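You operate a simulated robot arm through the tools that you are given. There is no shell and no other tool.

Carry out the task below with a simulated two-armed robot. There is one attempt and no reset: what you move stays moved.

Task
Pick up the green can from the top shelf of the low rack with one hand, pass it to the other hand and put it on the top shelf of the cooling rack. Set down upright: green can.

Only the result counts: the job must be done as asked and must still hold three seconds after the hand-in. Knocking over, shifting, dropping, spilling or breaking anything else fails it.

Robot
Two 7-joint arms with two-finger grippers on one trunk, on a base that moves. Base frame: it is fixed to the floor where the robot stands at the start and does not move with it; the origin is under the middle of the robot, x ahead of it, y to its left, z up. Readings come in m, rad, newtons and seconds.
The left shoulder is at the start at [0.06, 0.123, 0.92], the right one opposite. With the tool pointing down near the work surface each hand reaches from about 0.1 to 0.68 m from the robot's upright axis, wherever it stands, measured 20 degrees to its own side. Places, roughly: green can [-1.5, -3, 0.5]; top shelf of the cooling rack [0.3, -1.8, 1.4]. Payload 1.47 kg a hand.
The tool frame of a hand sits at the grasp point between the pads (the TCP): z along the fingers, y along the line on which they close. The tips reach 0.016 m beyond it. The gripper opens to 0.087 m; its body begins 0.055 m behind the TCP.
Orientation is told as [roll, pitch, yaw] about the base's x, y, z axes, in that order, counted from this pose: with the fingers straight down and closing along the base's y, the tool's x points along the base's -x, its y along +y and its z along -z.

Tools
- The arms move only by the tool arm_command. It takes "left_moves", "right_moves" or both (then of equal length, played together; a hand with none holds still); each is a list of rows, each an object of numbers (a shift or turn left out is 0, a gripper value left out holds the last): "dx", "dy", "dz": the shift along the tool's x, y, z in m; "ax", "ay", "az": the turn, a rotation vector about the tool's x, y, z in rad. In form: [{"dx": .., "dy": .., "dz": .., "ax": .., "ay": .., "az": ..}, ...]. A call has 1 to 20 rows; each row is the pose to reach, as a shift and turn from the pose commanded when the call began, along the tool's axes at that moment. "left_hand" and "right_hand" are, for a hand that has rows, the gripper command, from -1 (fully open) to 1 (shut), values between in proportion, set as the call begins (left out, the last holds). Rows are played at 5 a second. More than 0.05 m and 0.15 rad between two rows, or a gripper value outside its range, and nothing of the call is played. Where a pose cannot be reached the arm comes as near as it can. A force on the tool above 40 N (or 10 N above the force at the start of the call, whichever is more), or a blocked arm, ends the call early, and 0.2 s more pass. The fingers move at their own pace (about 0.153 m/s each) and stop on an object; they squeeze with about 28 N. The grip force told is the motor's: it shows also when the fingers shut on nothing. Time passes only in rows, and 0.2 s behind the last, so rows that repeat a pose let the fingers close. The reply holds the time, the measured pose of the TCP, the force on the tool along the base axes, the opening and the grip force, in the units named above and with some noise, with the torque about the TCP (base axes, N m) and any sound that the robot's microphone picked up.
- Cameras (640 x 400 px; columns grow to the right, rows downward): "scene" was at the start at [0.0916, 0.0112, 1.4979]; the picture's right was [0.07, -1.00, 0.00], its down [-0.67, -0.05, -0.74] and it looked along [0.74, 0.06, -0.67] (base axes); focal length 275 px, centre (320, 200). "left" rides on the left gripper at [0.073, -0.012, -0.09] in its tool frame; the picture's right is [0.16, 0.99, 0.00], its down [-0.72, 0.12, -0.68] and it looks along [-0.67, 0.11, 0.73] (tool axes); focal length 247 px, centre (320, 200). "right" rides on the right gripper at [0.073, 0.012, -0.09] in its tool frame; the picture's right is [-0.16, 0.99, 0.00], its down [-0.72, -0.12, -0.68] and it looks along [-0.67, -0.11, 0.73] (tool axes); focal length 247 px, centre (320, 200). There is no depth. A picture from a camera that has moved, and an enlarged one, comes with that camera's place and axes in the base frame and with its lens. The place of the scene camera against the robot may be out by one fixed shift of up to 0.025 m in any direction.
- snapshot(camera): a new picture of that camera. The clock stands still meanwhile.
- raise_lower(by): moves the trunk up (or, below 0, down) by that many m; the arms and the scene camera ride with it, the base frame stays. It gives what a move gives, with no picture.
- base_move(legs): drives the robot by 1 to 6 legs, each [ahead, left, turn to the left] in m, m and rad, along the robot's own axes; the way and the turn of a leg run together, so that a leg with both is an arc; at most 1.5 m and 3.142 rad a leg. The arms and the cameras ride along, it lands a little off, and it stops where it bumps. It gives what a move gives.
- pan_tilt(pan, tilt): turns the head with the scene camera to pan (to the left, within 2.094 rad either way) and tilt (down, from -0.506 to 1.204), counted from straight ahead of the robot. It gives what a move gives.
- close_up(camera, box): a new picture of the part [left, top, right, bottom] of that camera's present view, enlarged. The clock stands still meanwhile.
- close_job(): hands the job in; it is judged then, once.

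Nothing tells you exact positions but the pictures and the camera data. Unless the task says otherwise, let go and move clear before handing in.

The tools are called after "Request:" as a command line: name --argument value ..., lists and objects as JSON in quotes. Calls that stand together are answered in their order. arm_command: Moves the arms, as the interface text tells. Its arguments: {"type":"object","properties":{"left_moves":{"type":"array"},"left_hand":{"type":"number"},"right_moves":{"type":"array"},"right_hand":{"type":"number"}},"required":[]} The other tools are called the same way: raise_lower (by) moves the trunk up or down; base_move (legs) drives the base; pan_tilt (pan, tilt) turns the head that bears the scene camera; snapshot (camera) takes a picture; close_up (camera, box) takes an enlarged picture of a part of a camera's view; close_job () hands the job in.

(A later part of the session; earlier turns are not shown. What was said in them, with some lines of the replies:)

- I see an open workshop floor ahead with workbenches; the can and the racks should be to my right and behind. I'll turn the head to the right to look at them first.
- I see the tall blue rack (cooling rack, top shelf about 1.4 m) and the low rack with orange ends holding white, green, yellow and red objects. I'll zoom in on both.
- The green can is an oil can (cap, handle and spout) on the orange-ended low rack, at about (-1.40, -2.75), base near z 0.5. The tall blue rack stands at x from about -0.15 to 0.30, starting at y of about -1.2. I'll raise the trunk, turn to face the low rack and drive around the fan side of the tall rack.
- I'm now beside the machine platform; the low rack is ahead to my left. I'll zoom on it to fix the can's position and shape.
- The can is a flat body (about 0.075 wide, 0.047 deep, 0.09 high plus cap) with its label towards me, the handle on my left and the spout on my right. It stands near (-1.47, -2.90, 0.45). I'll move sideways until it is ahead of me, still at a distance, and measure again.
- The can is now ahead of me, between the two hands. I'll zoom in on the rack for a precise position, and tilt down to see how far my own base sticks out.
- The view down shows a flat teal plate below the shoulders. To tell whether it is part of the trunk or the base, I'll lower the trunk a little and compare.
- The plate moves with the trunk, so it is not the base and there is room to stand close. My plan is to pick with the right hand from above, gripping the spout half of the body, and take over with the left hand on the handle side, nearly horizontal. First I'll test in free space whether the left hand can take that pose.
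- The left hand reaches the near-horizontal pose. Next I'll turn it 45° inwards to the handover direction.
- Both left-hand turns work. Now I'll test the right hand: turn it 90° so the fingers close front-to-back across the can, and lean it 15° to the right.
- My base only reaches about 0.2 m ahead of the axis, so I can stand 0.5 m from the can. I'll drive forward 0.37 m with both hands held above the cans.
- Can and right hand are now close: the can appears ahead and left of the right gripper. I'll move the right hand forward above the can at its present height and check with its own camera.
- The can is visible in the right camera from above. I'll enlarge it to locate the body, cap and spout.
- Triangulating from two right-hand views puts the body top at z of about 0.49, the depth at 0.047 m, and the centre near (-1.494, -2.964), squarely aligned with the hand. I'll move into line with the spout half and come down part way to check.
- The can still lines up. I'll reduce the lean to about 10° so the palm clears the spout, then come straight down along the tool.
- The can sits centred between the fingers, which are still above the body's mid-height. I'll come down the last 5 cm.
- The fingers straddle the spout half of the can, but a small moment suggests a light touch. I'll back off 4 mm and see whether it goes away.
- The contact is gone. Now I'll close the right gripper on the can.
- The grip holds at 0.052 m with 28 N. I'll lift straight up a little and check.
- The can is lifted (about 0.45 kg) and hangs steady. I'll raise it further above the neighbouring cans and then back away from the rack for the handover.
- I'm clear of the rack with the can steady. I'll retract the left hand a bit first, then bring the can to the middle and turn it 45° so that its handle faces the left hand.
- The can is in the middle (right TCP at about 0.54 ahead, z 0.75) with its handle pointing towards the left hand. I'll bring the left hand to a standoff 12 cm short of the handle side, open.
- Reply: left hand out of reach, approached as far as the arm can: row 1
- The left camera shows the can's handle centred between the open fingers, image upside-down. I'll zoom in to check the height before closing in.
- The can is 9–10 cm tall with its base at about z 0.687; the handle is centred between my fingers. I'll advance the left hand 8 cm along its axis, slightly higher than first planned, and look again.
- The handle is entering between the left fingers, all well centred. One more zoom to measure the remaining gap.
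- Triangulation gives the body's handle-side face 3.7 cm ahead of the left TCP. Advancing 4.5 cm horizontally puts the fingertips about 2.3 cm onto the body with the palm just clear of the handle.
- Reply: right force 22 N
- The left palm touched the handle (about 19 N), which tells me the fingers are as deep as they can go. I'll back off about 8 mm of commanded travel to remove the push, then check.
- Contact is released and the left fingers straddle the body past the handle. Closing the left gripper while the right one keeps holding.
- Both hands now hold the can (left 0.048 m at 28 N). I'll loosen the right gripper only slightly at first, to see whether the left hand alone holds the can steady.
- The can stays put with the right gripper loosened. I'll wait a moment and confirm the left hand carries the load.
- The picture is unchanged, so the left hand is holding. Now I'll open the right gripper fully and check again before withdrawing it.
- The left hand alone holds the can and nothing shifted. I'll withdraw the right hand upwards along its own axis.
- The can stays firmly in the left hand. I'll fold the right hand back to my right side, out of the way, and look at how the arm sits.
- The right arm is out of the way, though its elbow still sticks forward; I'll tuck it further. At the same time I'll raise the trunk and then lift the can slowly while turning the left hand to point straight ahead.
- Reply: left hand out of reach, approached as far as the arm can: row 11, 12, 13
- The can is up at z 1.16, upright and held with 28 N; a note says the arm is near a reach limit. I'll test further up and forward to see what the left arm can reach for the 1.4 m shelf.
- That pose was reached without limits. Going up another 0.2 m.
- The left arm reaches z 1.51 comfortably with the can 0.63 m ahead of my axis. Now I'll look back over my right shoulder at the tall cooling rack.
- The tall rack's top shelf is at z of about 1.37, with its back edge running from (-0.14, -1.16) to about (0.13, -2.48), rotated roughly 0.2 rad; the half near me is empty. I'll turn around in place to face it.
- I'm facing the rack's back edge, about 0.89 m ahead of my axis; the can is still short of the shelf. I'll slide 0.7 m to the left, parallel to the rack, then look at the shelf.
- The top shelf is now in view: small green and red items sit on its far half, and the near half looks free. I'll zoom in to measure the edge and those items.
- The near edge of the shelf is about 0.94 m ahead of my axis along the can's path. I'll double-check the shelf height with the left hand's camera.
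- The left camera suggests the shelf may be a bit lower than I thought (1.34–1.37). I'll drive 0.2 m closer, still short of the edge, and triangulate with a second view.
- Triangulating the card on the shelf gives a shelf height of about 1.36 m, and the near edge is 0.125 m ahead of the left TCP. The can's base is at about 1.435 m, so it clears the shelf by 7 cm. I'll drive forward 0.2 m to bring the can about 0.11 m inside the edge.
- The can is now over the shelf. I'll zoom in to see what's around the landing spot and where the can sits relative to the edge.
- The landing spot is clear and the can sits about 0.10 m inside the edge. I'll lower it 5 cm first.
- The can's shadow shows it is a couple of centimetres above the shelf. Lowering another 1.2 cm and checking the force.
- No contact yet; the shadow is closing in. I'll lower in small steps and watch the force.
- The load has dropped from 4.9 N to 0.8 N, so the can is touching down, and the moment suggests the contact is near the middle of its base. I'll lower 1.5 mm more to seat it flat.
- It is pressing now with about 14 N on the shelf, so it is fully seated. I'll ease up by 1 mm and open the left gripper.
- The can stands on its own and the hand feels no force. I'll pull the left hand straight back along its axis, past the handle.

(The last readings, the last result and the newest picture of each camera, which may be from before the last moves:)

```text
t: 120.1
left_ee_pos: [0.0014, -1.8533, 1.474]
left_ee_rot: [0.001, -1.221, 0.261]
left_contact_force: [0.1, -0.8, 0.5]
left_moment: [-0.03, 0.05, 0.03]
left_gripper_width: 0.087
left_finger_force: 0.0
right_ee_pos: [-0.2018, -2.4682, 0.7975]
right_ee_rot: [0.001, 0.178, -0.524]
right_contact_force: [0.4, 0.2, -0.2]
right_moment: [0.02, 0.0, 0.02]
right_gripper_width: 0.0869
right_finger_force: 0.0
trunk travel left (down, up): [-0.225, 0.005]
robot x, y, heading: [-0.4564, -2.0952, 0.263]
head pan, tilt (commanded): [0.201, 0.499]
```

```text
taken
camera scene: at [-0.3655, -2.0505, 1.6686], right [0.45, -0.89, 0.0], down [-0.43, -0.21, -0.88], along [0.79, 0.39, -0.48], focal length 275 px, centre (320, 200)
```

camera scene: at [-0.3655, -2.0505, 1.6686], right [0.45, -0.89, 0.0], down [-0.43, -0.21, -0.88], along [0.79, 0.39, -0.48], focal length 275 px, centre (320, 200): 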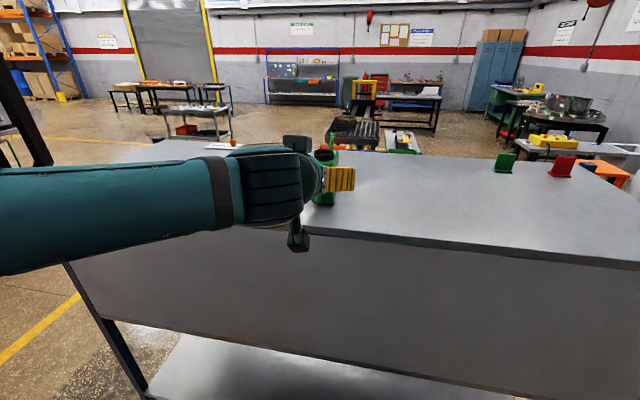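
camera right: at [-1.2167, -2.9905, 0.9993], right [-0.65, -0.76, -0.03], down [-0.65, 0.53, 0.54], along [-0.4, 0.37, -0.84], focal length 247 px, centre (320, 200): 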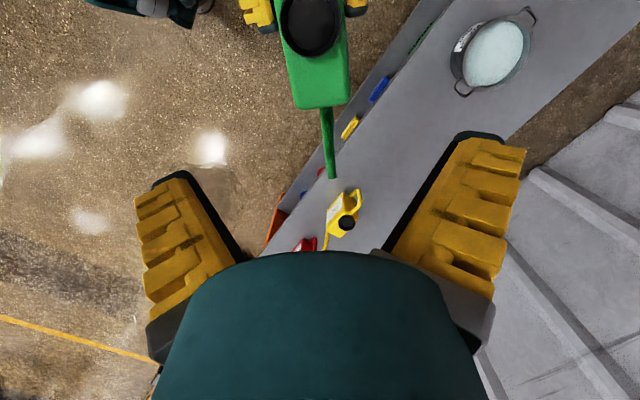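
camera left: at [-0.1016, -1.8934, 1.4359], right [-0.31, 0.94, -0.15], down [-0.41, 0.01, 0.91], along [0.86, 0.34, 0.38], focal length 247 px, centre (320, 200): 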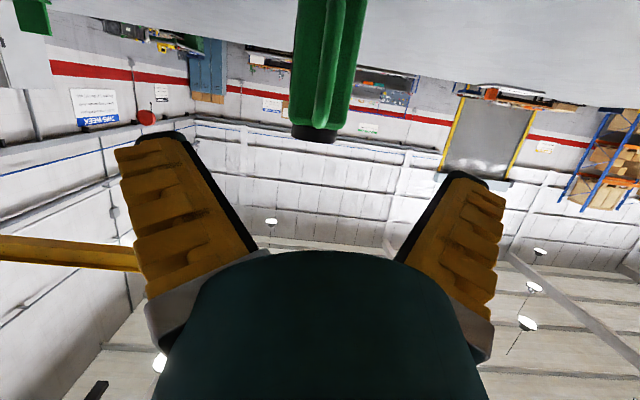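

The left hand is clear of the can. I'll back the robot away from the rack and inspect the can.

Request:
base_move --legs '[[-0.35, 0, 0]]'

Request:
pan_tilt --pan 0.15 --tilt 0.35

Request:
snapshot --camera "scene"

Request:
snapshot --camera "left"

```text
t: 122.4
left_ee_pos: [-0.3378, -1.9458, 1.4732]
left_ee_rot: [0.0, -1.222, 0.265]
left_contact_force: [-0.2, 0.6, -0.3]
left_moment: [-0.02, 0.0, 0.03]
left_gripper_width: 0.0872
left_finger_force: 0.0
right_ee_pos: [-0.5405, -2.5577, 0.7978]
right_ee_rot: [0.001, 0.177, -0.523]
right_contact_force: [-0.2, -0.9, 0.1]
right_moment: [0.0, -0.01, 0.06]
right_gripper_width: 0.087
right_finger_force: 0.1
trunk travel left (down, up): [-0.225, 0.005]
robot x, y, heading: [-0.7946, -2.191, 0.263]
head pan, tilt (commanded): [0.201, 0.499]
```

```text
t: 123.1
left_ee_pos: [-0.3373, -1.9453, 1.4742]
left_ee_rot: [0.0, -1.221, 0.264]
left_contact_force: [-0.1, -0.2, -0.1]
left_moment: [-0.04, -0.01, -0.01]
left_gripper_width: 0.087
left_finger_force: 0.0
right_ee_pos: [-0.5398, -2.5573, 0.798]
right_ee_rot: [0.0, 0.175, -0.523]
right_contact_force: [0.3, 0.3, -0.6]
right_moment: [0.01, 0.03, 0.0]
right_gripper_width: 0.0868
right_finger_force: 0.1
trunk travel left (down, up): [-0.225, 0.005]
robot x, y, heading: [-0.7947, -2.19, 0.263]
head pan, tilt (commanded): [0.15, 0.351]
```

```text
taken
camera scene: at [-0.7007, -2.1449, 1.6823], right [0.4, -0.92, 0.0], down [-0.32, -0.14, -0.94], along [0.86, 0.38, -0.34], focal length 275 px, centre (320, 200)
```

scene: 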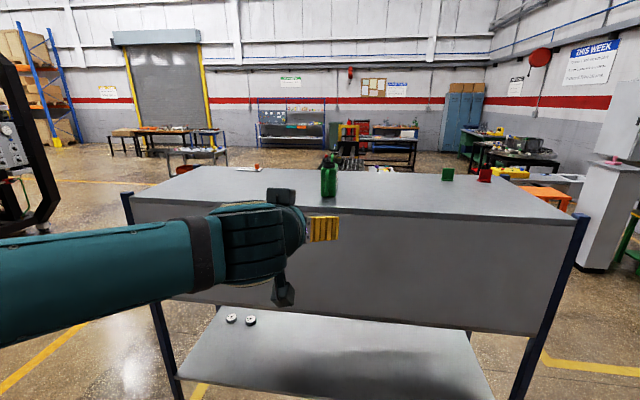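

```text
taken
camera left: at [-0.4404, -1.9843, 1.436], right [-0.31, 0.94, -0.15], down [-0.41, 0.01, 0.91], along [0.86, 0.34, 0.38], focal length 247 px, centre (320, 200)
```

left: 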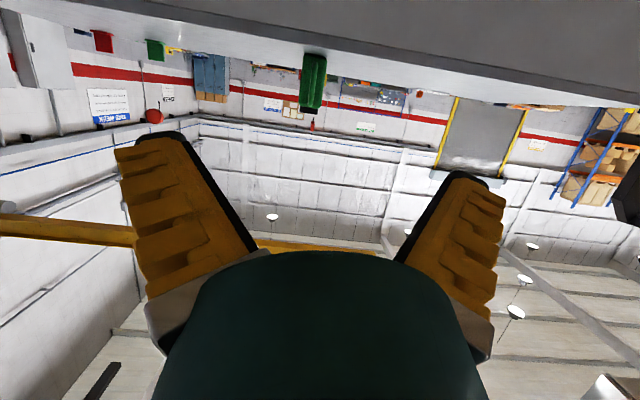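

Request:
close_up --camera "scene" --box '[230, 130, 430, 255]'

Request:
close_up --camera "scene" --box '[300, 140, 364, 210]'

```text
3.20 times, centred on (330, 192) of scene
camera zoom: at [-0.7007, -2.1449, 1.6823], right [0.4, -0.92, 0.0], down [-0.32, -0.14, -0.94], along [0.86, 0.38, -0.34], focal length 881 px, centre (288, 224)
```

zoom: 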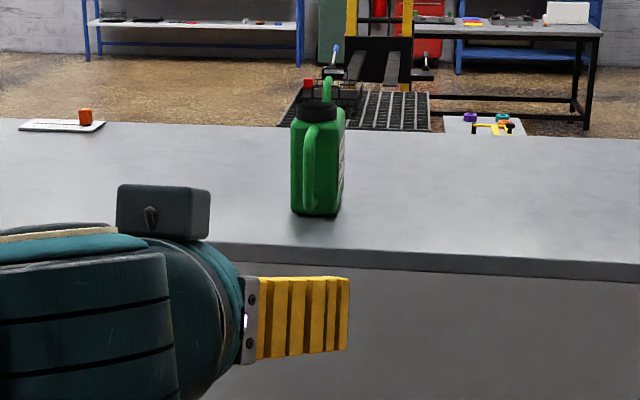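

```text
5.71 times, centred on (332, 175) of scene
camera zoom: at [-0.7007, -2.1449, 1.6823], right [0.4, -0.92, 0.0], down [-0.32, -0.14, -0.94], along [0.86, 0.38, -0.34], focal length 1574 px, centre (251, 343)
```

zoom: 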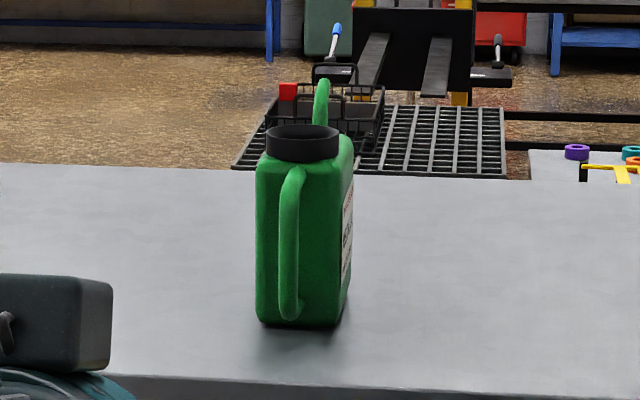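

The green can stands upright on the top shelf of the cooling rack, about 0.10 m inside the edge. The other items on that shelf look undisturbed, and both hands are empty and clear. I'm handing in the job.

Request:
close_job

```text
The job is handed in.
```

The green can is standing upright on the top shelf of the cooling rack, about 0.10 m in from the edge nearest the robot. I handed the job in at that point and have not been told how it was judged.

- **Pick:** the right hand lifted the can from the low rack, gripping it from above.
- **Pass:** the left hand took it over in mid-air on the handle side. On the approach its palm pushed on the handle with about 19 N, so I backed it off before closing the grip. The can stayed steady when the right hand let go.
- **Place:** the left hand set it down, opened and withdrew. I then backed the robot about 0.35 m away from the rack.

The other items on the cooling rack's top shelf looked untouched in the last pictures. I did not take a final look at the low rack; its other items looked undisturbed when I lifted the can clear and backed away.
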